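You operate a simulated robot arm through the tools that you are given. There is no shell and no other tool.

The job below is to be done with a simulated robot arm. You get a single attempt, and the scene is never put back.

Task
Check the cube on the air plate and put it in the tray that the display names.
Fine: press ZERO, push the cube to the yellow stop, switch the air on to read, and off again before the cube goes in its tray.

The check looks at the end state, three seconds after you hand in, the way a careful person would. Anything else that was tipped, shoved, dropped, spilled or broken makes it a failure.

Robot
A 6-joint arm with a three-finger gripper, fixed in place. Base frame: the origin is on the floor under the middle of its stand, x ahead of it, y to its left, z up; the work surface is at about z = 0.82. Lengths are in m, angles in rad, forces in N, time in s.
It reaches about 1.213 m from its shoulder. Its first joint turns from -2.897 to 2.897 rad. Payload 4.89 kg.
Tool frame: the origin (TCP) lies between the finger pads and is the grasp point; the fingertips stand 0.03 m ahead of it; z points along the fingers, y is the line along which they close. The gripper opens to 0.164 m; its body begins 0.125 m behind the TCP.
Orientation is that of the tool frame in the base frame, as a unit quaternion [w, x, y, z]. With the fingers straight down and closing along the base's y, the tool's x points along the base's -x, its y along +y and its z along -z.

Tools
- The arm moves only by the tool jog_arm. Its arguments are lists of equal length, an entry for each row: "hand": the gripper command, from -1 (shut) to 1 (fully open), values between in proportion; "slide": the shift along the tool's x, y, z in units of 25 mm (1.0 is 25 mm), a list of three; "turn": the turn, a rotation vector about the tool's x, y, z in units of 4 degrees (1.0 is 4 degrees), a list of three. In form: {"hand": [hand, ...], "slide": [[dx, dy, dz], ...], "turn": [[wx, wy, wz], ...]}. A call has 1 to 20 rows; each row shifts and turns the commanded pose from where the row before left it, along the tool's axes as they then stand. A call with a number of a shift or a turn outside -1 to 1 is refused whole. Each row takes 0.2 s and may step no farther than 0.05 m and 0.15 rad from the row before; otherwise, or with a gripper value out of range, the whole call is refused. A pose out of reach is approached as far as the arm can. The call stops where the force on the tool passes 40 N (or 10 N more than at its start, if that is more) or the arm is blocked; 0.2 s more then pass. Each finger travels about 0.108 m/s and halts on what it meets, pressing with about 31 N; the grip force reading is that of the motor and also rises with nothing between the fingers. The clock runs only during rows and for 0.2 s after the last one: add rows that do not move to give the fingers time. It gives the time, the measured TCP pose, the force on the tool (base axes), the opening and the grip force at its end, in the units of the frame above (readings bear some noise), with the torque about the TCP (base axes, N m) and any sound that the robot's microphone picked up.
- Cameras (640 x 400 px; columns grow to the right, rows downward): "scene" is fixed at [0.0492, -0.6499, 1.5351]; the picture's right is [0.53, -0.85, 0.00], its down [-0.45, -0.28, -0.85] and it looks along [0.72, 0.45, -0.53] (base axes); focal length 324 px, centre (320, 200). "wrist" rides on the gripper at [0.076, -0.002, -0.152] in the tool frame; the picture's right is [0.02, 1.00, 0.00], its down [-0.88, 0.02, -0.47] and it looks along [-0.47, 0.01, 0.88] (tool axes); focal length 247 px, centre (320, 200).
- camera(camera): a new picture of that camera. The clock stands still meanwhile.
- slide_trunk(by): moves the trunk up (or, below 0, down) by that many m; the arm rides with it, the base frame stays. It gives what a move gives, with no picture.
- measure_at(camera, pixels): for up to 12 pixels [column, row] of the newest picture of that camera ("zoom" is the newest enlarged one), the place [x, y, z] in the base frame of the surface seen there, good to about 0.002 m. The clock stands still meanwhile.
- zoom(camera, box): a new picture of the part [left, top, right, bottom] of that camera's present view, enlarged. The clock stands still meanwhile.
- close_job(): hands the job in; it is judged then, once.

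Open the gripper and draw the arm clear of the work before you hand the job in, unless the task says otherwise.

The tools are called after ">>>" as a command line: name --argument value ..., lists and objects as JSON in quotes. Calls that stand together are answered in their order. jog_arm: Moves the arm, as the interface text tells. Its arguments: {"type":"object","properties":{"hand":{"type":"array","items":{"type":"number"}},"slide":{"type":"array","items":{"type":"array","items":{"type":"number"}}},"turn":{"type":"array","items":{"type":"array","items":{"type":"number"}}}},"required":["hand","slide","turn"]} The other tools are called the same way: slide_trunk (by) moves the trunk up or down; camera (camera) takes a picture; measure_at (camera, pixels) gives the place of the surface under pixels of a picture; zoom (camera, box) takes an enlarged picture of a part of a camera's view; close_job () hands the job in.

At the start:

```text
time: 0.0
position: [0.6117, 0.034, 1.1242]
tool_rot: [0.0, -0.001, 1.0, 0.0]
contact_force: [-0.5, -0.1, 0.5]
moment: [0.01, 0.01, -0.01]
grip_width: 0.1643
grip_force: 0.0
trunk travel left (down, up): [-0.175, 0.215]
```

scene: 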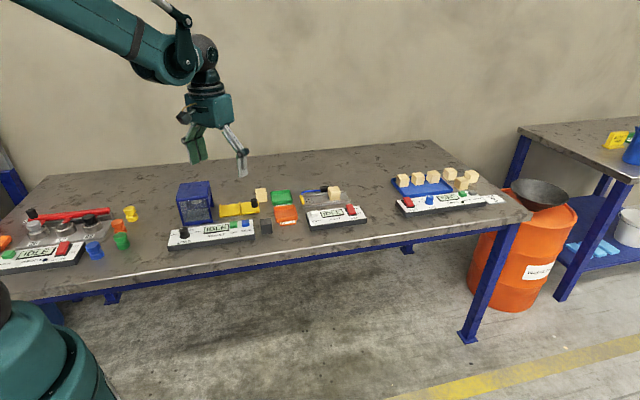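
wrist: 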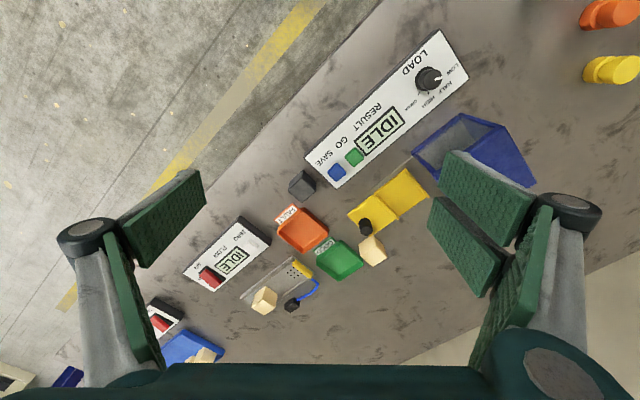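

The wrist picture shows an air plate at about (275,287) with a wooden cube and a yellow stop, a panel with IDLE at (230,262), and orange and green trays. I'll zoom in on both views to learn the layout.

>>> zoom --camera "wrist" --box '[170, 190, 400, 335]'

>>> zoom --camera "scene" --box '[230, 170, 390, 270]'

```text
2.76 times, centred on (285, 262) of wrist
```

zoom: 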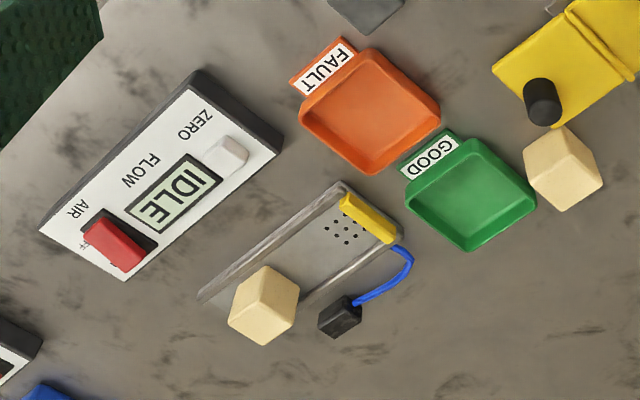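

```text
4.00 times, centred on (310, 220) of scene
```

zoom: 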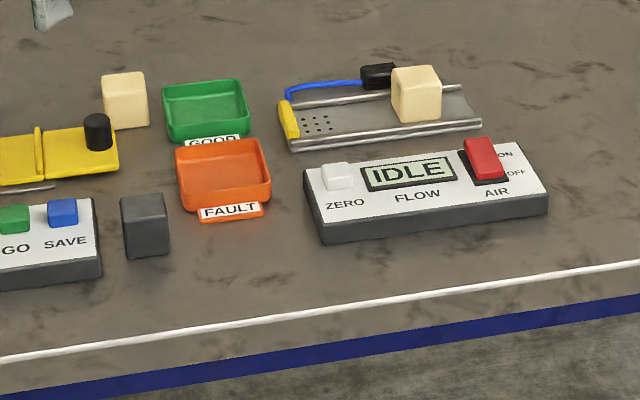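

The scene zoom shows the ZERO button at (337,177), display (405,173), the red AIR rocker at (483,160), the cube at (418,95), and the stop at (288,120). I measure these.

>>> measure_at --camera "zoom" --pixels '[[337, 170], [405, 173], [483, 145], [487, 165], [492, 179], [415, 73], [397, 70], [438, 68], [400, 100], [288, 120], [318, 125], [470, 105]]'

>>> measure_at --camera "wrist" --pixels '[[209, 278], [232, 262], [251, 246], [264, 301], [302, 270], [293, 274], [300, 232], [338, 260], [373, 250], [291, 304], [245, 297], [287, 258]]'

```text
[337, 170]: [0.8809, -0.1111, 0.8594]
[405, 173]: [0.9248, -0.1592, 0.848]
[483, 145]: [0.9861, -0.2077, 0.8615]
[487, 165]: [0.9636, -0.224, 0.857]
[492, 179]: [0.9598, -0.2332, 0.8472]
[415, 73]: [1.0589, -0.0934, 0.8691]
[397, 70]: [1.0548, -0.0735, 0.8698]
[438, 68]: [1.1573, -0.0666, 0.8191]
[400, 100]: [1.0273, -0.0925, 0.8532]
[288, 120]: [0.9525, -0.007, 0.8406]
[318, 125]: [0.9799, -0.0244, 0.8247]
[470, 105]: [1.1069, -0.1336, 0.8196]
```

```text
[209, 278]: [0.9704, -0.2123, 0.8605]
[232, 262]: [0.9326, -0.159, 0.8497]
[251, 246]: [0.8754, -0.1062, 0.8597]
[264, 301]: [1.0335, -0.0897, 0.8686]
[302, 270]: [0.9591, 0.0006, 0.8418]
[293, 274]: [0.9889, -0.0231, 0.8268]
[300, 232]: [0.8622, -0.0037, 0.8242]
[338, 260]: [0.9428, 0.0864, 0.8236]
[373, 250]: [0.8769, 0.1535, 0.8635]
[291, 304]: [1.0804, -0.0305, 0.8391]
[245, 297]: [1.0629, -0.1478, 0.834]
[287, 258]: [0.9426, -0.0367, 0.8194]
```

The fixtures lie at about 45° to the base axes and the cube sits at around (1.04, -0.09). I move the arm above this area, staying high, for a closer wrist view.

>>> jog_arm --hand '[1, 1, 1, 1, 1, 1, 1, 1, 1, 1]' --slide '[[-0.83, -0.53, 0.1], [-0.83, -0.53, 0.1], [-0.83, -0.53, 0.1], [-0.83, -0.53, 0.1], [-0.83, -0.53, 0.1], [-0.83, -0.53, 0.1], [-0.83, -0.53, 0.1], [-0.83, -0.53, 0.1], [-0.83, -0.53, 0.1], [-0.83, -0.53, 0.1]]' --turn '[[0, 0, 0], [0, 0, 0], [0, 0, 0], [0, 0, 0], [0, 0, 0], [0, 0, 0], [0, 0, 0], [0, 0, 0], [0, 0, 0], [0, 0, 0]]'

```text
time: 2.2
position: [0.8223, -0.0981, 1.1001]
tool_rot: [0.0, -0.001, 1.0, 0.0]
contact_force: [-0.8, 0.6, 0.5]
moment: [-0.07, -0.16, 0.01]
grip_width: 0.1643
grip_force: 0.0
trunk travel left (down, up): [-0.175, 0.215]
```

The arm arrived at (0.822, -0.098, 1.100). I take new wrist and scene pictures.

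>>> camera --camera "wrist"

>>> camera --camera "scene"

```text
taken
```

wrist: 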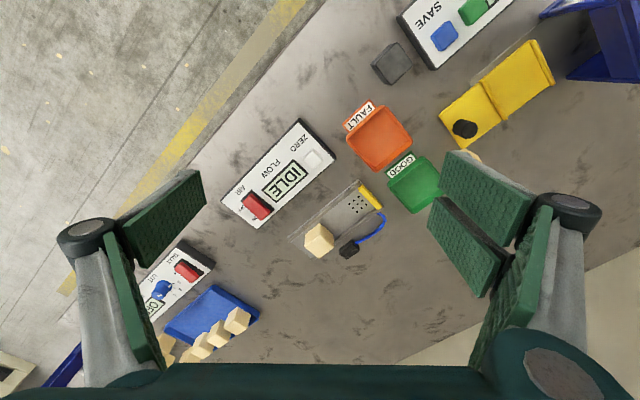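

```text
taken
```

scene: 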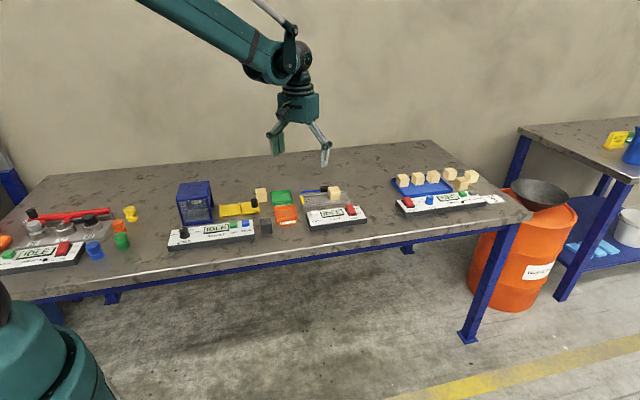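

The whole plate station is now in the wrist view around (320,190). I zoom there for details, and on the gripper in the scene view at (305,135).

>>> zoom --camera "scene" --box '[240, 70, 368, 180]'

>>> zoom --camera "wrist" --box '[210, 90, 450, 270]'

```text
3.64 times, centred on (304, 125) of scene
```

zoom: 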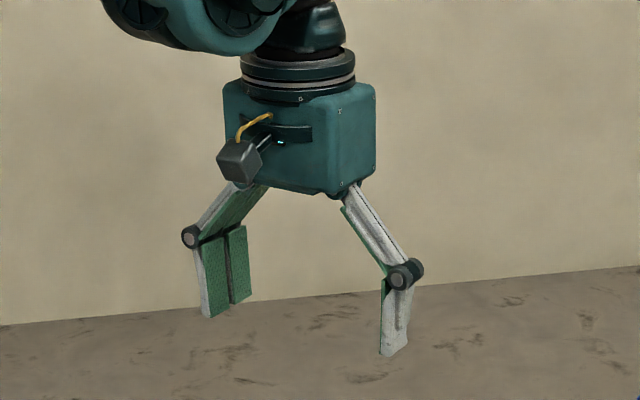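

```text
2.22 times, centred on (330, 180) of wrist
```

zoom: 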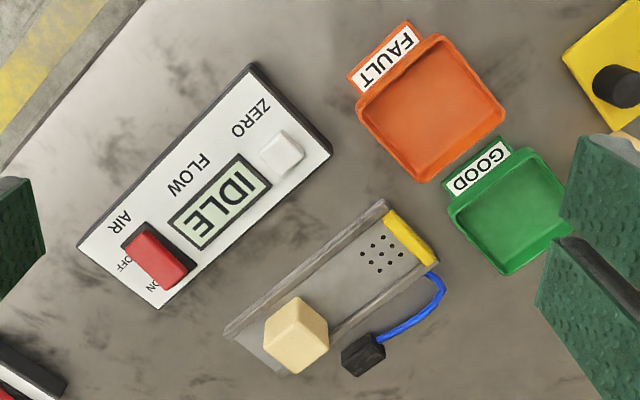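

The wrist zoom shows the rocker with ON marked at (157,284) and OFF near (123,262); it is presently pressed towards… I measure key points precisely.

>>> measure_at --camera "zoom" --pixels '[[282, 150], [150, 250], [170, 275], [138, 240], [180, 262], [290, 312], [268, 335], [328, 318], [298, 297], [400, 230], [420, 250], [380, 255]]'

>>> measure_at --camera "zoom" --pixels '[[232, 330], [380, 207], [425, 270], [345, 330], [275, 350], [360, 355], [430, 110], [400, 175], [510, 210], [455, 180], [505, 270], [565, 205]]'

>>> measure_at --camera "wrist" --pixels '[[200, 172], [206, 202], [137, 267], [118, 220], [445, 152], [535, 195], [510, 245], [430, 228], [490, 295], [440, 200], [165, 360], [105, 235]]'

```text
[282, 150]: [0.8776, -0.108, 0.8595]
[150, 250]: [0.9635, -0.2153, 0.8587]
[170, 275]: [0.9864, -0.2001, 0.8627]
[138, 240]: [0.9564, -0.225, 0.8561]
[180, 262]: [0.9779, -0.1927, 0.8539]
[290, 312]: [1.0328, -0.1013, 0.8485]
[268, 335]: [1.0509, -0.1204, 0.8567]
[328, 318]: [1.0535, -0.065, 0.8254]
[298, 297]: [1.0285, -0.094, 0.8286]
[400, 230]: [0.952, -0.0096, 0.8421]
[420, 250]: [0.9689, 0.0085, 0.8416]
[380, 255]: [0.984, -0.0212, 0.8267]
```

```text
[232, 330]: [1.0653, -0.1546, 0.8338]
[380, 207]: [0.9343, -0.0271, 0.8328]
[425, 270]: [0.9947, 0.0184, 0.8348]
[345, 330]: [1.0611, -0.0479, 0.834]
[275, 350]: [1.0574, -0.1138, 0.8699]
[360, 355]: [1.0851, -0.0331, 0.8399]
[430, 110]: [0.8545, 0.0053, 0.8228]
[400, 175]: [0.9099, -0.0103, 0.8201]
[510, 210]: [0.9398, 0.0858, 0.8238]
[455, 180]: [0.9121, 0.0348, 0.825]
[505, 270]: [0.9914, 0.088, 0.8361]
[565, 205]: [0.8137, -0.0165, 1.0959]
```

```text
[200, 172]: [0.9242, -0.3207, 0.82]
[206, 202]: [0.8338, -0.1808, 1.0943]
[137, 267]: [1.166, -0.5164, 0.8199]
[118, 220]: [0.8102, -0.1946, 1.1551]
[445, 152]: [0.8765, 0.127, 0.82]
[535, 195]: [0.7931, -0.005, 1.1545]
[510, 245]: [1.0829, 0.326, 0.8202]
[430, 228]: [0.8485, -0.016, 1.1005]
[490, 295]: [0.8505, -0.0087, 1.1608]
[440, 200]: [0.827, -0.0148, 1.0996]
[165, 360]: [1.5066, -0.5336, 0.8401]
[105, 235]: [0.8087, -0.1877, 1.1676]
```

The plate axis runs along about 135.8° towards the stop, with the panel parallel to it. I turn the tool about +45.8° (base) so that its closing line runs along the plate, staying at height.

>>> jog_arm --hand '[1, 1, 1, 1, 1, 1, 1, 1, 1, 1, 1, 1]' --slide '[[0, 0, 0], [0, 0, 0], [0, 0, 0], [0, 0, 0], [0, 0, 0], [0, 0, 0], [0, 0, 0], [0, 0, 0], [0, 0, 0], [0, 0, 0], [0, 0, 0], [0, 0, 0]]' --turn '[[0, 0, -0.954], [0, 0, -0.954], [0, 0, -0.954], [0, 0, -0.954], [0, 0, -0.954], [0, 0, -0.954], [0, 0, -0.954], [0, 0, -0.954], [0, 0, -0.954], [0, 0, -0.954], [0, 0, -0.954], [0, 0, -0.954]]'

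```text
time: 4.8
position: [0.8219, -0.0984, 1.1003]
tool_rot: [0.0, -0.39, 0.921, 0.0]
contact_force: [-1.0, -0.4, -0.6]
moment: [0.02, -0.01, -0.01]
grip_width: 0.1638
grip_force: 0.0
trunk travel left (down, up): [-0.175, 0.215]
```

The tool's closing line now lies along (-0.718, 0.696). I move in over the panel at z ≈ 1.0 so the wrist camera looks at the plate.

>>> jog_arm --hand '[1, 1, 1, 1, 1, 1]' --slide '[[-0.313, -0.719, 0.667], [-0.313, -0.719, 0.667], [-0.313, -0.719, 0.667], [-0.313, -0.719, 0.667], [-0.313, -0.719, 0.667], [-0.313, -0.719, 0.667]]' --turn '[[0, 0, 0], [0, 0, 0], [0, 0, 0], [0, 0, 0], [0, 0, 0], [0, 0, 0]]'

>>> camera --camera "wrist"

```text
time: 6.2
position: [0.9307, -0.1419, 0.9991]
tool_rot: [0.001, -0.39, 0.921, 0.0]
contact_force: [-0.8, 0.6, 1.3]
moment: [-0.03, -0.15, -0.02]
grip_width: 0.1643
grip_force: 0.0
trunk travel left (down, up): [-0.175, 0.215]
```

```text
taken
```

wrist: 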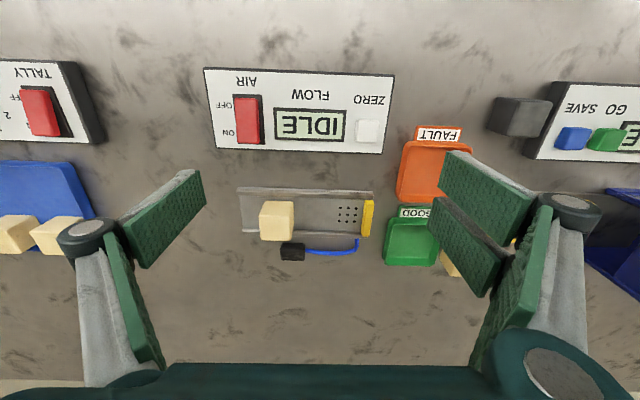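

The plate and panel now appear well aligned with the picture (panel at (300,112), plate at (305,215)). I zoom in for precise measurement.

>>> zoom --camera "wrist" --box '[200, 55, 400, 180]'

>>> measure_at --camera "zoom" --pixels '[[535, 243], [510, 220], [560, 262], [150, 150], [150, 200], [150, 240], [125, 200], [180, 200], [150, 265], [620, 300], [15, 45], [330, 220]]'

>>> zoom --camera "wrist" --box '[225, 170, 425, 295]'

>>> measure_at --camera "zoom" --pixels '[[50, 70], [470, 75], [460, 190], [60, 205], [455, 100], [455, 200], [400, 150], [170, 105], [215, 105], [120, 160], [220, 160], [165, 215]]'

```text
3.20 times, centred on (300, 118) of wrist
```

zoom: 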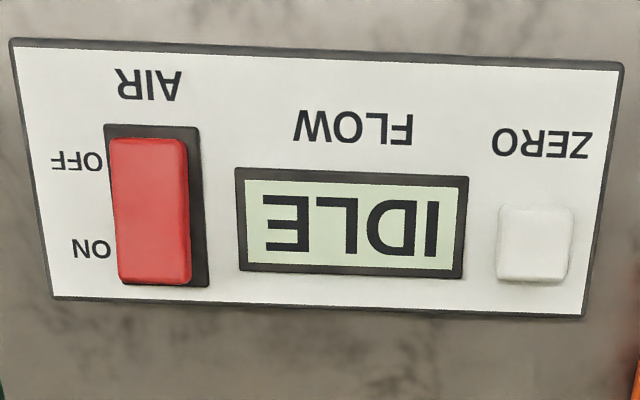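

```text
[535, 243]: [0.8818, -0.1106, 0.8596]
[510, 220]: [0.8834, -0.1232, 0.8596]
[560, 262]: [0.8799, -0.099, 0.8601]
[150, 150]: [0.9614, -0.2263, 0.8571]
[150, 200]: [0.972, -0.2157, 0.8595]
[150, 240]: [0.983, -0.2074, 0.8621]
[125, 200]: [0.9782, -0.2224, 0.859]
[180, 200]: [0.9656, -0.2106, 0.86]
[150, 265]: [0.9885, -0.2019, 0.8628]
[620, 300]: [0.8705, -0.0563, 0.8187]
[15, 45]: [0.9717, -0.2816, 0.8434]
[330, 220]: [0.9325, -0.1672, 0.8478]
```

```text
3.20 times, centred on (325, 232) of wrist
```

zoom: 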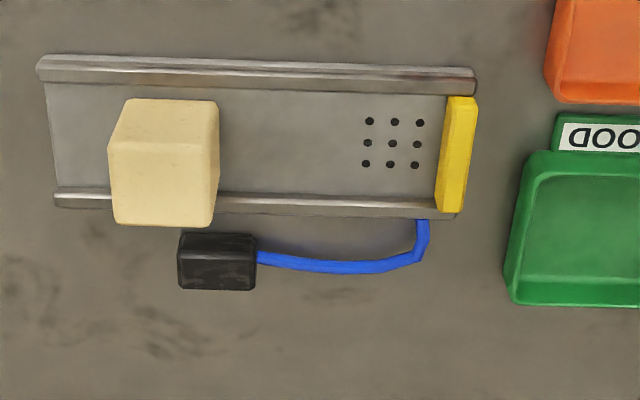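

```text
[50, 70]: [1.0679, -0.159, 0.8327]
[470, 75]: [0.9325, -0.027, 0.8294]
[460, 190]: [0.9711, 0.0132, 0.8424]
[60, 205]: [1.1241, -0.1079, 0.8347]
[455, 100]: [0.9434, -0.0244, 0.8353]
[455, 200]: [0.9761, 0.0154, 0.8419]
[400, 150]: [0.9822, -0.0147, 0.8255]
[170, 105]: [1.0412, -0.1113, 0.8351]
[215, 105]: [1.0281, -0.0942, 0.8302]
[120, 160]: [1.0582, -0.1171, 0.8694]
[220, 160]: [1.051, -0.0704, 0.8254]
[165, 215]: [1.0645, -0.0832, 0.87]
```

The zoom shows the cube's top face at about (110–212, 145–225), slightly off-square, and rails at rows 70 and 200. I measure the cube's top corners and hose heights from this picture.

>>> measure_at --camera "zoom" --pixels '[[114, 150], [206, 150], [208, 218], [120, 220], [163, 185], [320, 200], [320, 70], [218, 260], [400, 262], [425, 235], [465, 105], [445, 205]]'

>>> zoom --camera "scene" --box '[250, 180, 380, 261]'

```text
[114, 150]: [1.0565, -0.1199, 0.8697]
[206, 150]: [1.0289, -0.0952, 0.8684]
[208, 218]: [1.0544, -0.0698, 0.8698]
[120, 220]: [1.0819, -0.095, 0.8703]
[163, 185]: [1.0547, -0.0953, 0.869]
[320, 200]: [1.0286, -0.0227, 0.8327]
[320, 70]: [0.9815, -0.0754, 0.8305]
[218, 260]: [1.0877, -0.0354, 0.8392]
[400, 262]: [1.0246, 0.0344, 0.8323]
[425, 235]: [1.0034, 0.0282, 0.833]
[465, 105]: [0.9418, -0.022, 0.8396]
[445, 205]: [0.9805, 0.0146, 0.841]
```

```text
4.92 times, centred on (315, 220) of scene
```

zoom: 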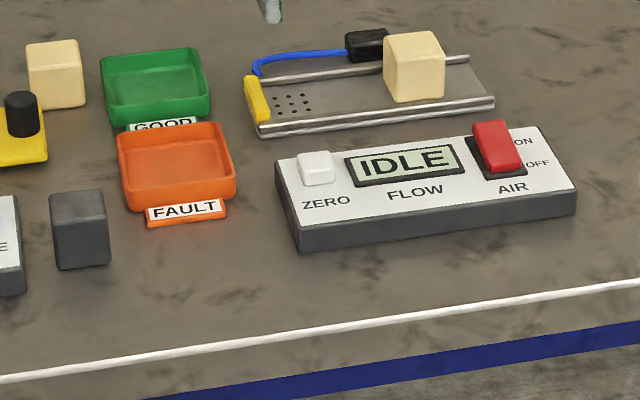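

The cube centre is at about (1.055, -0.095), and ZERO is at (0.882, -0.111, 0.8596). I close the gripper and move over ZERO with the tips about 4 cm above the button.

>>> jog_arm --hand '[-1, -1, -1, -1, -1, -1, -1, -1, -1]' --slide '[[0, 0, 0], [0, 0, 0], [0, 0, 0], [0, 0, 0], [0.116, 0.569, 0.69], [0.116, 0.569, 0.69], [0.116, 0.569, 0.69], [0.116, 0.569, 0.69], [0, 0, 0]]' --turn '[[0, 0, 0], [0, 0, 0], [0, 0, 0], [0, 0, 0], [0, 0, 0], [0, 0, 0], [0, 0, 0], [0, 0, 0], [0, 0, 0]]'

>>> camera --camera "wrist"

>>> zoom --camera "scene" --box '[230, 120, 390, 250]'

```text
time: 8.2
position: [0.8808, -0.1077, 0.929]
tool_rot: [-0.001, -0.39, 0.921, 0.001]
contact_force: [-1.1, 0.5, 0.3]
moment: [0.02, 0.01, 0.02]
grip_width: 0.0
grip_force: 31.1
trunk travel left (down, up): [-0.175, 0.215]
```

```text
taken
```

wrist: 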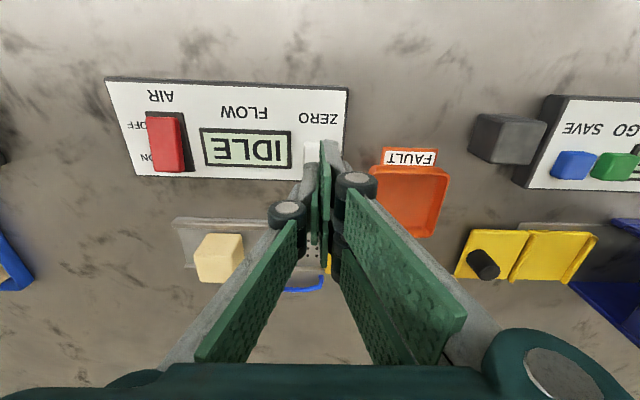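

```text
3.08 times, centred on (310, 185) of scene
```

zoom: 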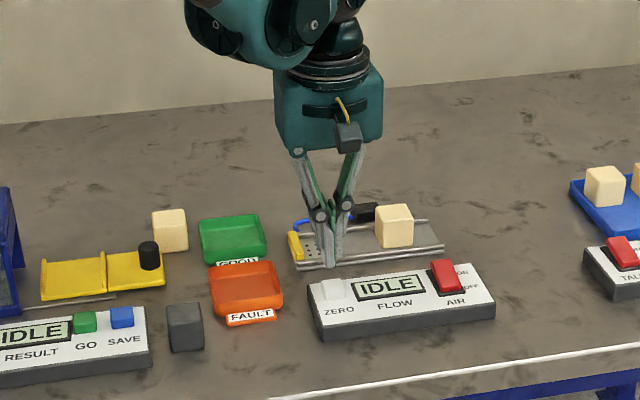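

The closed fingers hang over the ZERO area at about (325,160) in the wrist view. I zoom to check the tip alignment with the button.

>>> zoom --camera "wrist" --box '[270, 110, 390, 210]'

>>> measure_at --camera "zoom" --pixels '[[230, 200], [205, 250], [305, 190], [320, 190], [350, 190], [290, 190], [300, 240], [345, 240], [290, 300]]'

```text
4.00 times, centred on (330, 160) of wrist
```

zoom: 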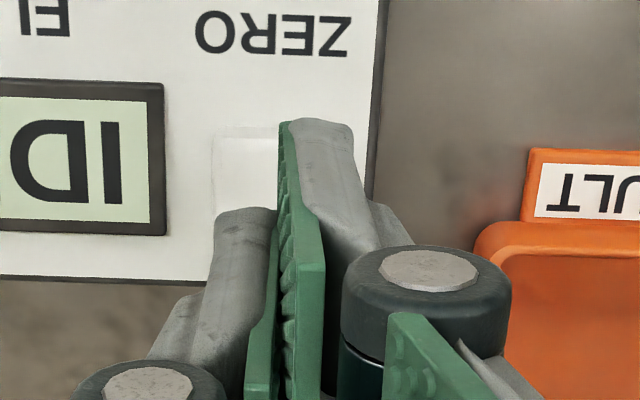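

```text
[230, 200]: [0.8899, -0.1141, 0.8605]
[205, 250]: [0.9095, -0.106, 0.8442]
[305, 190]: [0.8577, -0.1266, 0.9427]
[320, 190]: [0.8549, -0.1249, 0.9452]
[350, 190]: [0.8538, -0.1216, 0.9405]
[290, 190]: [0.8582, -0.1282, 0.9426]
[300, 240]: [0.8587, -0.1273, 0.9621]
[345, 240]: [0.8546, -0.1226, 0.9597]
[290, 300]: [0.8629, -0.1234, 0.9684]
```

The tips line up over the button. I descend to just above it and then go 2 mm at a time to press about 5 mm, which stays above the panel face (0.848).

>>> jog_arm --hand '[-1, -1, -1, -1, -1, -1, -1, -1]' --slide '[[0, 0, 0.46], [0, 0, 0.46], [0, 0, 0.46], [0, 0, 0.08], [0, 0, 0.08], [0, 0, 0.08], [0, 0, 0.08], [0, 0, 0.08]]' --turn '[[0, 0, 0], [0, 0, 0], [0, 0, 0], [0, 0, 0], [0, 0, 0], [0, 0, 0], [0, 0, 0], [0, 0, 0]]'

>>> zoom --camera "scene" --box '[250, 160, 380, 245]'

```text
time: 10.0
position: [0.8816, -0.1066, 0.8859]
tool_rot: [0.0, -0.39, 0.921, 0.0]
contact_force: [-0.3, -0.6, 0.6]
moment: [-0.03, 0.0, -0.04]
grip_width: 0.0062
grip_force: 45.2
trunk travel left (down, up): [-0.175, 0.215]
```

```text
4.71 times, centred on (315, 202) of scene
```

zoom: 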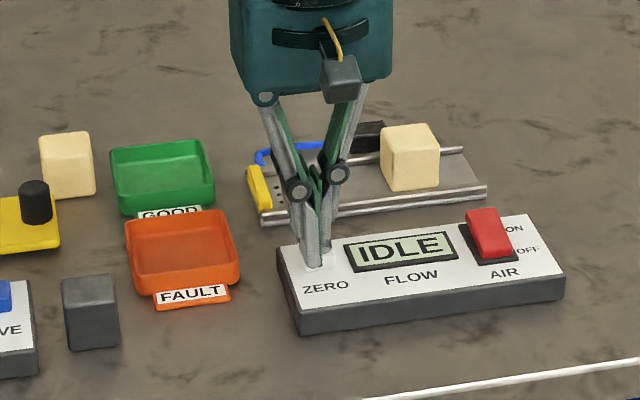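

The grip width reads 0.006 with a motor force of 45 N but almost no vertical force, so the tips may be wedged on something. I look closely before moving.

>>> zoom --camera "scene" --box '[285, 180, 335, 225]'

>>> zoom --camera "wrist" --box '[270, 110, 390, 210]'

```text
8.89 times, centred on (310, 202) of scene
```

zoom: 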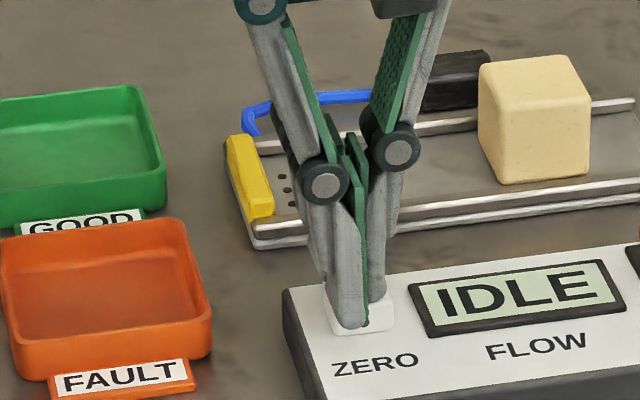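

```text
4.00 times, centred on (330, 160) of wrist
```

zoom: 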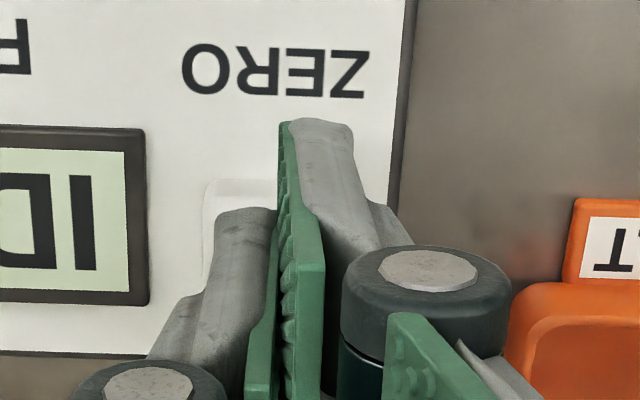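

The tips sit on the ZERO button and it isn't clearly pressed yet (no sound, display still IDLE). I press further in 1 mm steps.

>>> jog_arm --hand '[-1, -1, -1]' --slide '[[0, 0, 0.04], [0, 0, 0.04], [0, 0, 0.04]]' --turn '[[0, 0, 0], [0, 0, 0], [0, 0, 0]]'

>>> zoom --camera "scene" --box '[285, 180, 335, 225]'

```text
time: 10.8
position: [0.8808, -0.1092, 0.883]
tool_rot: [0.0, -0.39, 0.921, 0.0]
contact_force: [1.0, 0.8, 2.7]
moment: [0.02, 0.01, 0.01]
grip_width: 0.0058
grip_force: 44.8
trunk travel left (down, up): [-0.175, 0.215]
heard: click
```

```text
8.89 times, centred on (310, 202) of scene
```

zoom: 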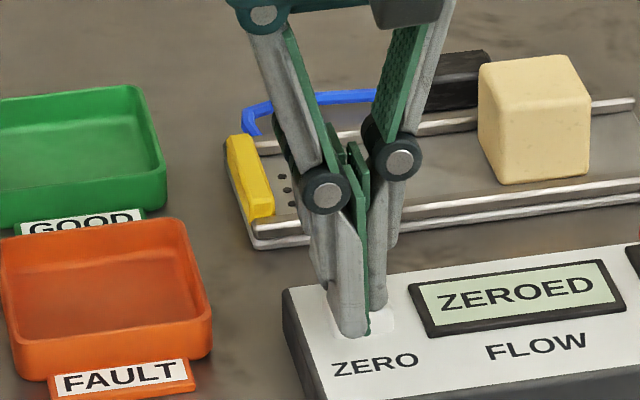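

ZERO clicked and the display reads ZEROED. I lift straight up, then move over the cube while opening the hand to about 0.10 m.

>>> jog_arm --hand '[-1, -1, -1, -1, 0.22, 0.22, 0.22, 0.22, 0.22, 0.22, 0.22, 0.22, 0.22]' --slide '[[0, 0, -0.8], [0, 0, -0.8], [0, 0, -0.8], [0, 0, -0.8], [-0.659, -0.577, 0], [-0.659, -0.577, 0], [-0.659, -0.577, 0], [-0.659, -0.577, 0], [-0.659, -0.577, 0], [-0.659, -0.577, 0], [-0.659, -0.577, 0], [-0.659, -0.577, 0], [0, 0, 0]]' --turn '[[0, 0, 0], [0, 0, 0], [0, 0, 0], [0, 0, 0], [0, 0, 0], [0, 0, 0], [0, 0, 0], [0, 0, 0], [0, 0, 0], [0, 0, 0], [0, 0, 0], [0, 0, 0], [0, 0, 0]]'

>>> camera --camera "wrist"

>>> zoom --camera "scene" --box '[250, 120, 390, 245]'

```text
time: 13.6
position: [1.0576, -0.0936, 0.9622]
tool_rot: [0.0, -0.389, 0.921, 0.0]
contact_force: [0.7, 0.2, 0.0]
moment: [0.03, 0.02, 0.0]
grip_width: 0.0999
grip_force: 0.0
trunk travel left (down, up): [-0.175, 0.215]
```

```text
taken
```

wrist: 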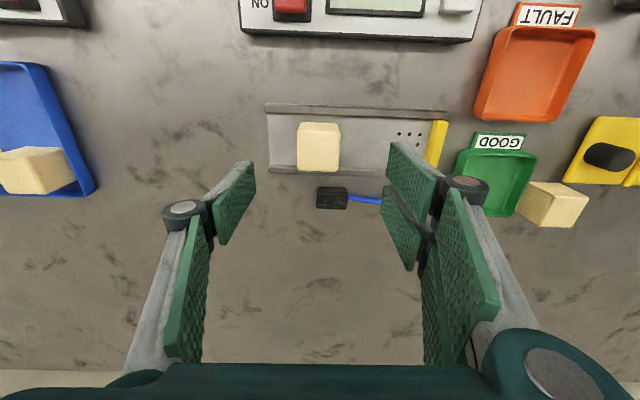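

```text
3.20 times, centred on (320, 182) of scene
```

zoom: 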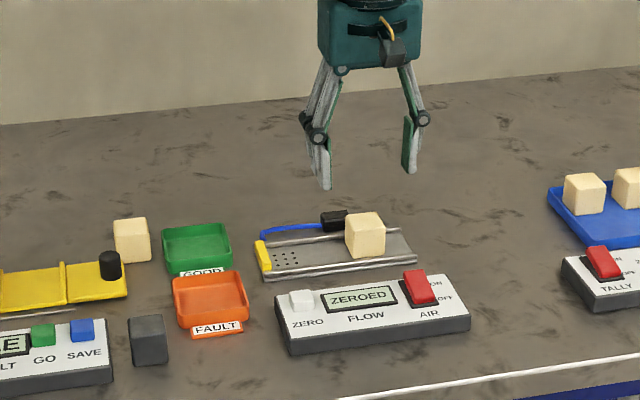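

The cube appears at (319,147), right under the tool. I measure its top once more from this close view before descending.

>>> zoom --camera "wrist" --box '[255, 90, 455, 215]'

>>> measure_at --camera "zoom" --pixels '[[140, 160], [270, 160], [265, 255], [145, 250], [205, 205], [565, 120], [600, 120], [560, 220], [595, 220], [50, 60], [600, 75], [70, 255]]'

```text
3.20 times, centred on (355, 152) of wrist
```

zoom: 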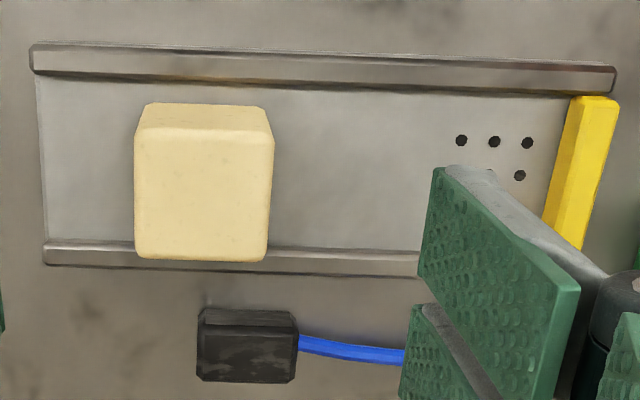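

```text
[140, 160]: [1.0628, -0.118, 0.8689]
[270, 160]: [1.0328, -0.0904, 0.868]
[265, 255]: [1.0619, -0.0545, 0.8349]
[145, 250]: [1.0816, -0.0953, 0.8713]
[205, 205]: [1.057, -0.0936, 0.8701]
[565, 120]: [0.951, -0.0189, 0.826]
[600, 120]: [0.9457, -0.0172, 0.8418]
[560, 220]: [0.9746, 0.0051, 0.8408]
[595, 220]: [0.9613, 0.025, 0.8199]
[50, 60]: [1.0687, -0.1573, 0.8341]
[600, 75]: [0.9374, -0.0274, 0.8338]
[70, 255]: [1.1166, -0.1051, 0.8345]
```

The cube top centre measures (1.056, -0.094), within 2 mm of the TCP. I descend to TCP z ≈ 0.880 (tips ≈ 0.850, above the rails and stop), then narrow the hand to 0.06 m without touching the cube.

>>> jog_arm --hand '[0.22, 0.22, 0.22, 0.22, 0.22, -0.268, -0.268, -0.268]' --slide '[[0, 0, 0.82], [0, 0, 0.82], [0, 0, 0.82], [0, 0, 0.82], [0, 0, 0], [0, 0, 0], [0, 0, 0], [0, 0, 0]]' --turn '[[0, 0, 0], [0, 0, 0], [0, 0, 0], [0, 0, 0], [0, 0, 0], [0, 0, 0], [0, 0, 0], [0, 0, 0]]'

>>> zoom --camera "scene" --box '[280, 150, 380, 225]'

>>> camera --camera "wrist"

```text
time: 15.4
position: [1.0563, -0.0953, 0.8805]
tool_rot: [0.0, -0.39, 0.921, 0.0]
contact_force: [0.0, 0.7, -0.3]
moment: [0.0, -0.02, 0.01]
grip_width: 0.0599
grip_force: 0.0
trunk travel left (down, up): [-0.175, 0.215]
```

```text
5.33 times, centred on (330, 188) of scene
```

zoom: 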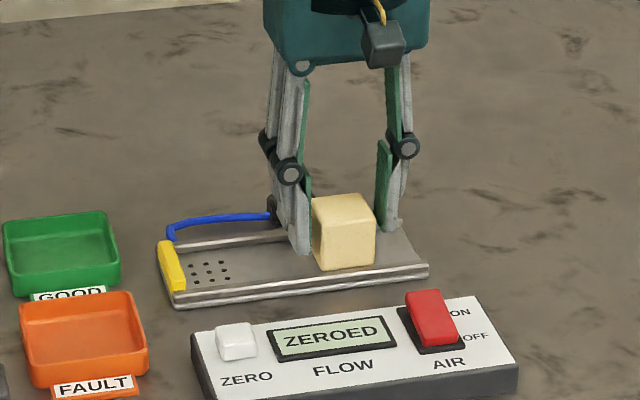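

```text
taken
```

wrist: 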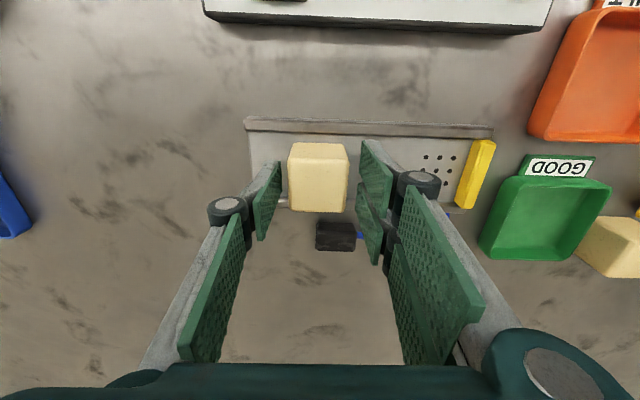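

The cube sits centred between the fingers with about 8 mm clearance on each side. I push along the plate (+tool y) by 0.10 m at a slow pace.

>>> jog_arm --hand '[-0.268, -0.268, -0.268, -0.268, -0.268, -0.268, -0.268, -0.268, -0.268, -0.268]' --slide '[[0, 0.4, 0], [0, 0.4, 0], [0, 0.4, 0], [0, 0.4, 0], [0, 0.4, 0], [0, 0.4, 0], [0, 0.4, 0], [0, 0.4, 0], [0, 0.4, 0], [0, 0.4, 0]]' --turn '[[0, 0, 0], [0, 0, 0], [0, 0, 0], [0, 0, 0], [0, 0, 0], [0, 0, 0], [0, 0, 0], [0, 0, 0], [0, 0, 0], [0, 0, 0]]'

>>> camera --camera "wrist"

>>> zoom --camera "scene" --box '[265, 160, 365, 235]'

```text
time: 17.6
position: [0.9843, -0.0251, 0.8806]
tool_rot: [-0.001, -0.39, 0.921, 0.001]
contact_force: [0.8, -0.2, -0.1]
moment: [0.02, 0.06, -0.03]
grip_width: 0.0602
grip_force: 0.0
trunk travel left (down, up): [-0.175, 0.215]
```

```text
taken
```

wrist: 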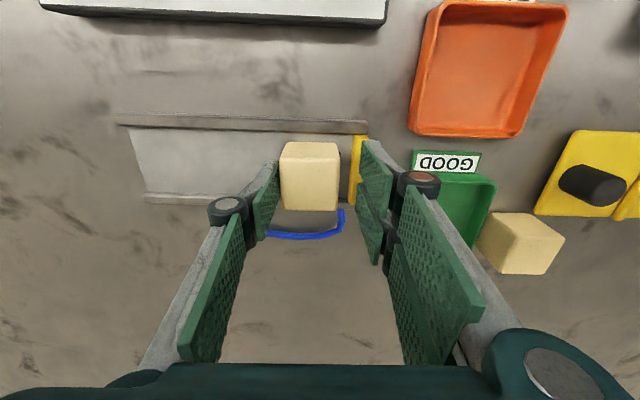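

```text
5.33 times, centred on (315, 198) of scene
```

zoom: 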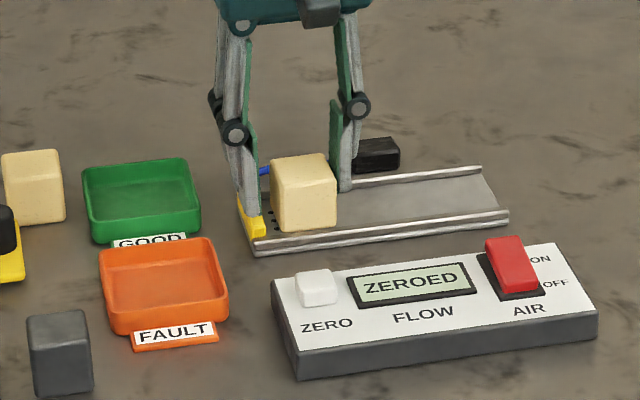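

The cube moved straight along and is about 1 cm from the stop. I continue with 4 mm then 1 mm steps and watch the force.

>>> jog_arm --hand '[-0.268, -0.268, -0.268, -0.268, -0.268]' --slide '[[0, 0.16, 0], [0, 0.16, 0], [0, 0.06, 0], [0, 0.06, 0], [0, 0.04, 0]]' --turn '[[0, 0, 0], [0, 0, 0], [0, 0, 0], [0, 0, 0], [0, 0, 0]]'

>>> zoom --camera "wrist" --box '[240, 115, 400, 225]'

>>> zoom --camera "scene" --box '[275, 180, 335, 225]'

```text
time: 18.8
position: [0.9762, -0.0167, 0.882]
tool_rot: [0.0, -0.39, 0.921, 0.0]
contact_force: [0.2, -0.8, 1.2]
moment: [0.02, -0.03, 0.05]
grip_width: 0.0601
grip_force: 0.1
trunk travel left (down, up): [-0.175, 0.215]
```

```text
3.64 times, centred on (320, 170) of wrist
```

zoom: 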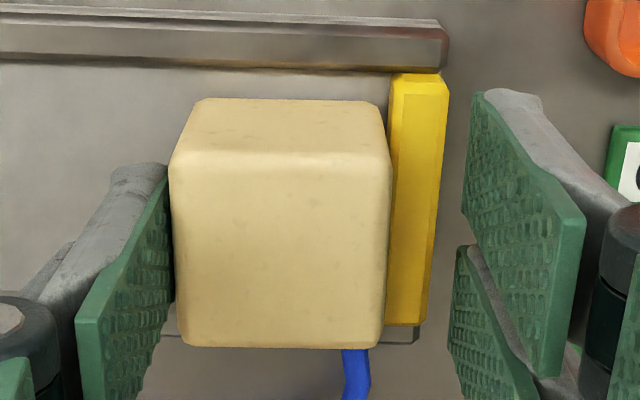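

```text
8.89 times, centred on (305, 202) of scene
```

zoom: 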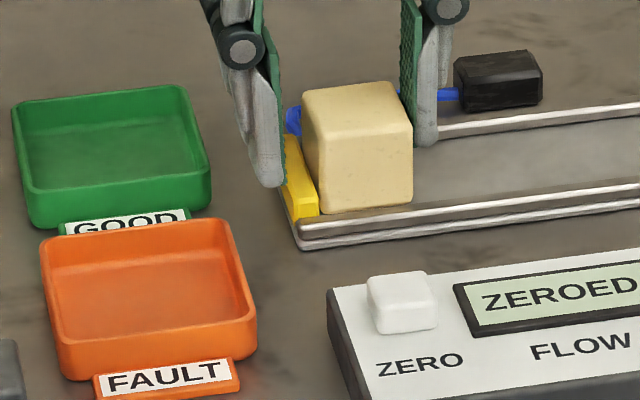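

The cube is nearly touching; a gap of about 2–3 mm remains to the stop at (390,150) in the zoom. I continue in 1 mm steps.

>>> jog_arm --hand '[-0.268, -0.268, -0.268]' --slide '[[0, 0.04, 0], [0, 0.04, 0], [0, 0.04, 0]]' --turn '[[0, 0, 0], [0, 0, 0], [0, 0, 0]]'

>>> zoom --camera "wrist" --box '[240, 115, 400, 225]'

```text
time: 19.6
position: [0.9753, -0.014, 0.8806]
tool_rot: [0.0, -0.389, 0.921, -0.001]
contact_force: [4.4, -6.3, 3.0]
moment: [-0.22, -0.17, -0.1]
grip_width: 0.0629
grip_force: 3.6
trunk travel left (down, up): [-0.175, 0.215]
```

```text
3.64 times, centred on (320, 170) of wrist
```

zoom: 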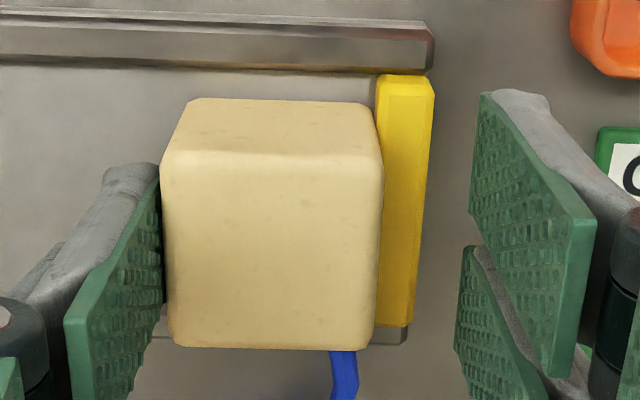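

The force rose to about 8 N and the cube is flush against the yellow stop. I back the pushing finger off, open the hand, and lift straight up.

>>> jog_arm --hand '[-0.268, -0.268, 0.22, 0.22, 0.22, 0.22, 0.22, 0.22, 0.22]' --slide '[[0, -0.12, 0], [0, -0.12, 0], [0, 0, 0], [0, 0, 0], [0, 0, 0], [0, 0, -0.8], [0, 0, -0.8], [0, 0, -0.8], [0, 0, -0.8]]' --turn '[[0, 0, 0], [0, 0, 0], [0, 0, 0], [0, 0, 0], [0, 0, 0], [0, 0, 0], [0, 0, 0], [0, 0, 0], [0, 0, 0]]'

>>> camera --camera "wrist"

>>> zoom --camera "scene" --box '[255, 165, 365, 245]'

```text
time: 21.6
position: [0.9796, -0.0193, 0.9605]
tool_rot: [0.0, -0.39, 0.921, 0.0]
contact_force: [-0.2, -0.1, 0.2]
moment: [-0.02, 0.05, 0.02]
grip_width: 0.0999
grip_force: 0.0
trunk travel left (down, up): [-0.175, 0.215]
```

```text
taken
```

wrist: 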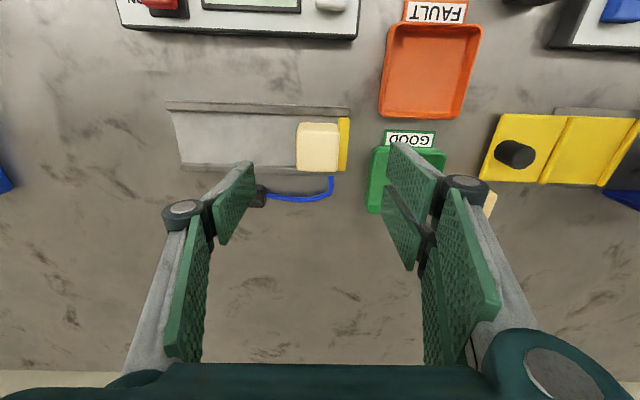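

```text
5.00 times, centred on (310, 205) of scene
```

zoom: 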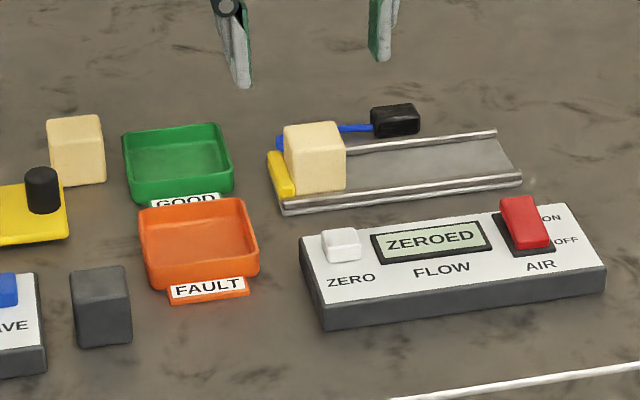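

The cube rests squarely at the stop and the display still shows ZEROED. I now close the hand and move above the ON end (far side) of the red AIR rocker.

>>> jog_arm --hand '[-1, -1, -1, -1, -1, -1, -1, -1, -1]' --slide '[[0.51, -0.68, 0], [0.51, -0.68, 0], [0.51, -0.68, 0], [0.51, -0.68, 0], [0.51, -0.68, 0.3], [0.51, -0.68, 0.3], [0.51, -0.68, 0.3], [0.51, -0.68, 0.3], [0, 0, 0]]' --turn '[[0, 0, 0], [0, 0, 0], [0, 0, 0], [0, 0, 0], [0, 0, 0], [0, 0, 0], [0, 0, 0], [0, 0, 0], [0, 0, 0]]'

>>> zoom --camera "wrist" --box '[240, 90, 400, 215]'

>>> zoom --camera "scene" --box '[300, 160, 380, 230]'

```text
time: 23.6
position: [1.003, -0.185, 0.9294]
tool_rot: [0.0, -0.39, 0.921, 0.0]
contact_force: [-0.3, -0.2, -0.1]
moment: [0.03, -0.03, 0.0]
grip_width: 0.0
grip_force: 31.2
trunk travel left (down, up): [-0.175, 0.215]
```

```text
3.20 times, centred on (320, 152) of wrist
```

zoom: 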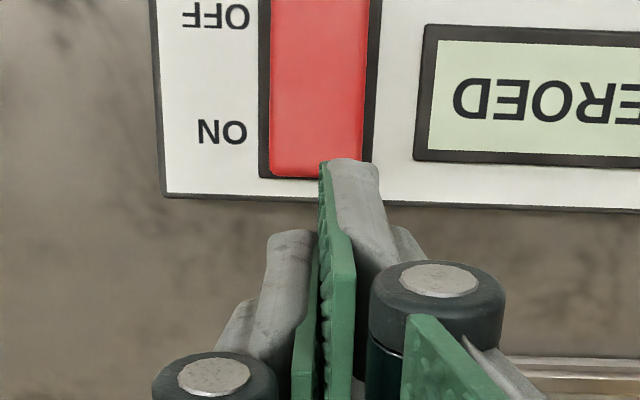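

```text
5.71 times, centred on (340, 195) of scene
```

zoom: 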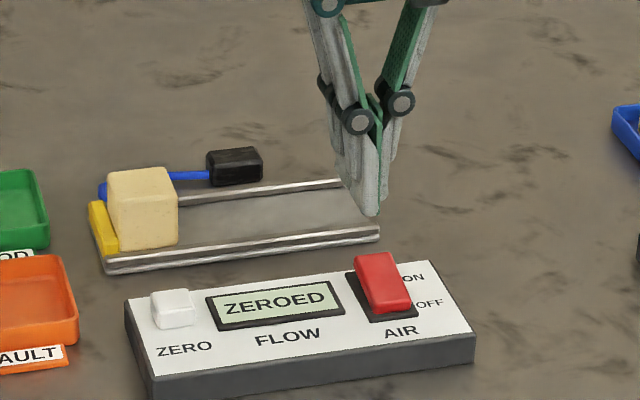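

The ON end of the rocker is at (315,165) in the zoom, and the leading finger would land a bit right of centre. I shift 7 mm left (tool -y), descend to just above, and press down in 1.5 mm steps.

>>> jog_arm --hand '[-1, -1, -1, -1, -1, -1, -1]' --slide '[[0, -0.28, 0], [0, 0, 0.68], [0, 0, 0.68], [0, 0, 0.06], [0, 0, 0.06], [0, 0, 0.06], [0, 0, 0.06]]' --turn '[[0, 0, 0], [0, 0, 0], [0, 0, 0], [0, 0, 0], [0, 0, 0], [0, 0, 0], [0, 0, 0]]'

>>> zoom --camera "scene" --box '[275, 160, 375, 235]'

>>> zoom --camera "wrist" --box '[240, 90, 400, 215]'

```text
time: 25.2
position: [1.0103, -0.191, 0.8906]
tool_rot: [0.0, -0.391, 0.921, 0.0]
contact_force: [0.0, 0.1, 1.0]
moment: [-0.01, -0.02, 0.0]
grip_width: 0.0
grip_force: 31.7
trunk travel left (down, up): [-0.175, 0.215]
```

```text
5.33 times, centred on (325, 198) of scene
```

zoom: 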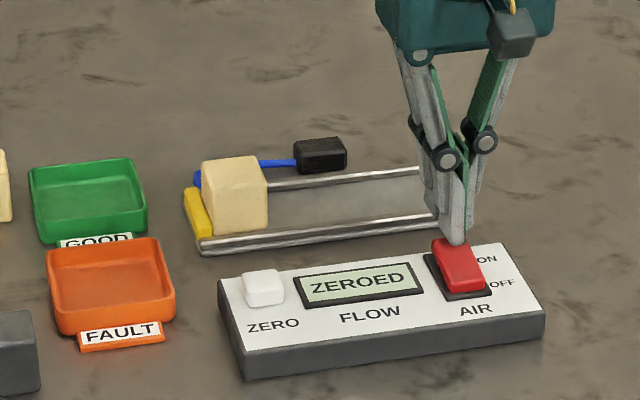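

```text
3.20 times, centred on (320, 152) of wrist
```

zoom: 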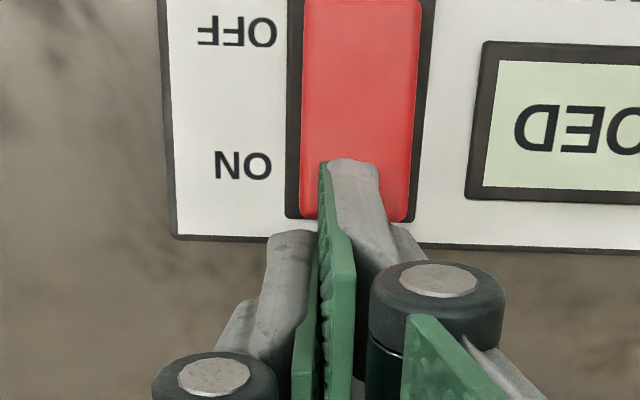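

The finger tip is about to touch the ON half of the rocker, well centred at (350,165). I press further in 1.5 mm steps.

>>> jog_arm --hand '[-1, -1, -1, -1]' --slide '[[0, 0, 0.06], [0, 0, 0.06], [0, 0, 0.06], [0, 0, 0.04]]' --turn '[[0, 0, 0], [0, 0, 0], [0, 0, 0], [0, 0, 0]]'

>>> zoom --camera "scene" --box '[275, 160, 375, 235]'

```text
time: 26.2
position: [1.0085, -0.1908, 0.8865]
tool_rot: [0.0, -0.39, 0.921, 0.0]
contact_force: [-3.4, 0.9, 6.3]
moment: [-0.11, 0.25, -0.07]
grip_width: 0.0
grip_force: 31.1
trunk travel left (down, up): [-0.175, 0.215]
```

```text
5.33 times, centred on (325, 198) of scene
```

zoom: 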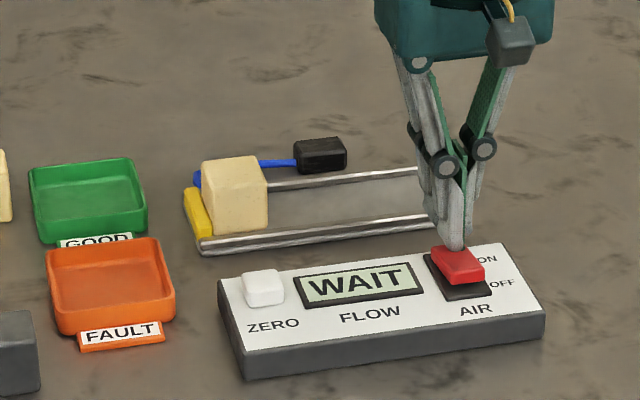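

The rocker flipped and the display reads WAIT, so the air is on. I lift clear and hold still to let the reading settle.

>>> jog_arm --hand '[-1, -1, -1, -1, -1, -1, -1, -1, -1]' --slide '[[0, 0, -0.4], [0, 0, -0.7], [0, 0, -0.7], [0, 0, 0], [0, 0, 0], [0, 0, 0], [0, 0, 0], [0, 0, 0], [0, 0, 0]]' --turn '[[0, 0, 0], [0, 0, 0], [0, 0, 0], [0, 0, 0], [0, 0, 0], [0, 0, 0], [0, 0, 0], [0, 0, 0], [0, 0, 0]]'

>>> zoom --camera "scene" --box '[275, 160, 375, 235]'

```text
time: 28.2
position: [1.0083, -0.1908, 0.9291]
tool_rot: [0.001, -0.391, 0.92, 0.0]
contact_force: [-0.3, 0.5, 0.1]
moment: [0.04, -0.02, -0.01]
grip_width: 0.0
grip_force: 30.8
trunk travel left (down, up): [-0.175, 0.215]
```

```text
5.33 times, centred on (325, 198) of scene
```

zoom: 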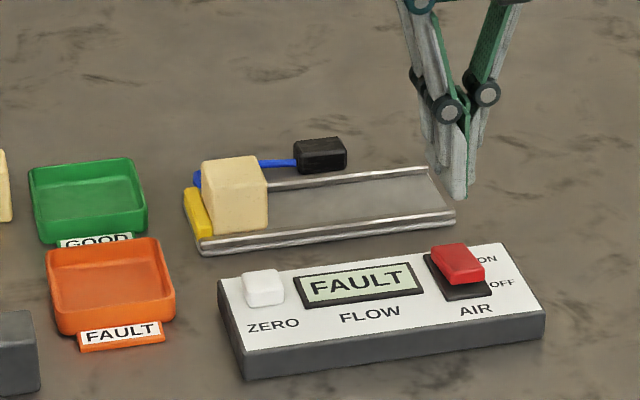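

The display now reads FAULT. I wait a little longer to confirm that the reading is stable, and verify the cube is still seated at the stop.

>>> jog_arm --hand '[-1, -1, -1, -1, -1, -1, -1, -1, -1, -1]' --slide '[[0, 0, 0], [0, 0, 0], [0, 0, 0], [0, 0, 0], [0, 0, 0], [0, 0, 0], [0, 0, 0], [0, 0, 0], [0, 0, 0], [0, 0, 0]]' --turn '[[0, 0, 0], [0, 0, 0], [0, 0, 0], [0, 0, 0], [0, 0, 0], [0, 0, 0], [0, 0, 0], [0, 0, 0], [0, 0, 0], [0, 0, 0]]'

>>> zoom --camera "scene" --box '[275, 180, 335, 225]'

>>> camera --camera "wrist"

```text
time: 30.4
position: [1.0093, -0.1912, 0.9293]
tool_rot: [0.0, -0.39, 0.921, -0.001]
contact_force: [0.0, 0.3, 0.2]
moment: [-0.01, -0.03, 0.0]
grip_width: 0.0
grip_force: 31.3
trunk travel left (down, up): [-0.175, 0.215]
```

```text
8.89 times, centred on (305, 202) of scene
```

zoom: 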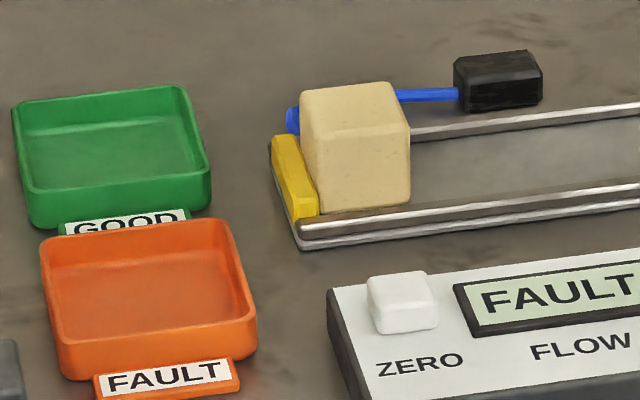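

```text
taken
```

wrist: 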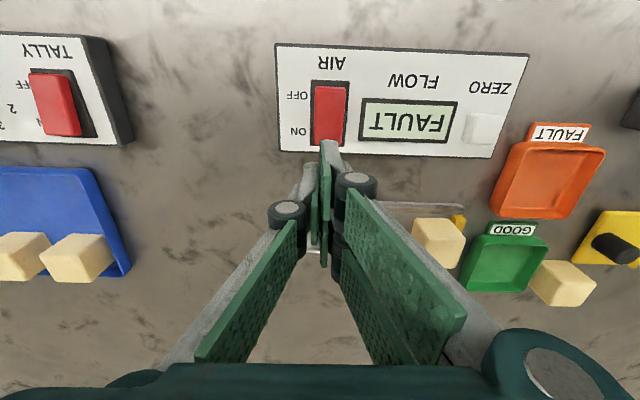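

FAULT is stable and the cube is still seated. I now move over the OFF end (near side) of the rocker, shifting about 8.1 cm along tool +x with the far finger edge over the OFF half.

>>> jog_arm --hand '[-1, -1, -1, -1, -1]' --slide '[[0.81, 0, 0], [0.81, 0, 0], [0.81, 0, 0], [0.81, 0, 0], [0, 0, 0]]' --turn '[[0, 0, 0], [0, 0, 0], [0, 0, 0], [0, 0, 0], [0, 0, 0]]'

>>> camera --camera "wrist"

>>> zoom --camera "scene" --box '[290, 150, 390, 235]'

```text
time: 31.6
position: [0.9532, -0.2475, 0.9285]
tool_rot: [0.0, -0.389, 0.921, 0.0]
contact_force: [1.0, -0.2, -0.7]
moment: [-0.03, 0.0, 0.0]
grip_width: 0.0003
grip_force: 31.4
trunk travel left (down, up): [-0.175, 0.215]
```

```text
taken
```

wrist: 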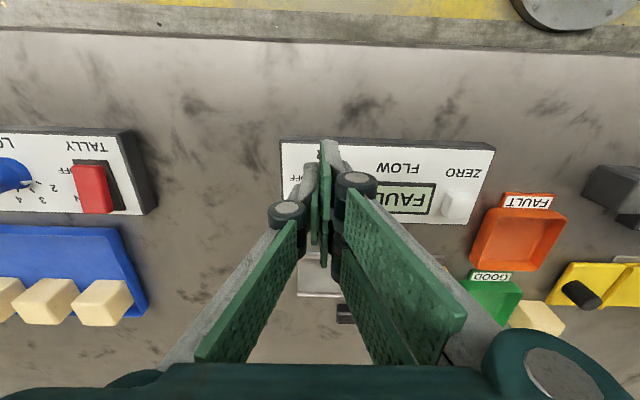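

```text
4.71 times, centred on (340, 192) of scene
```

zoom: 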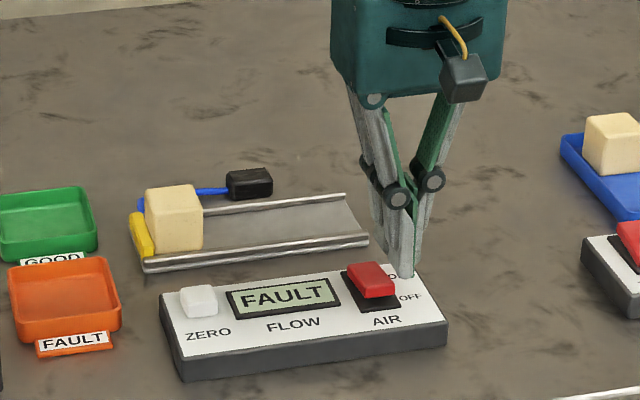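

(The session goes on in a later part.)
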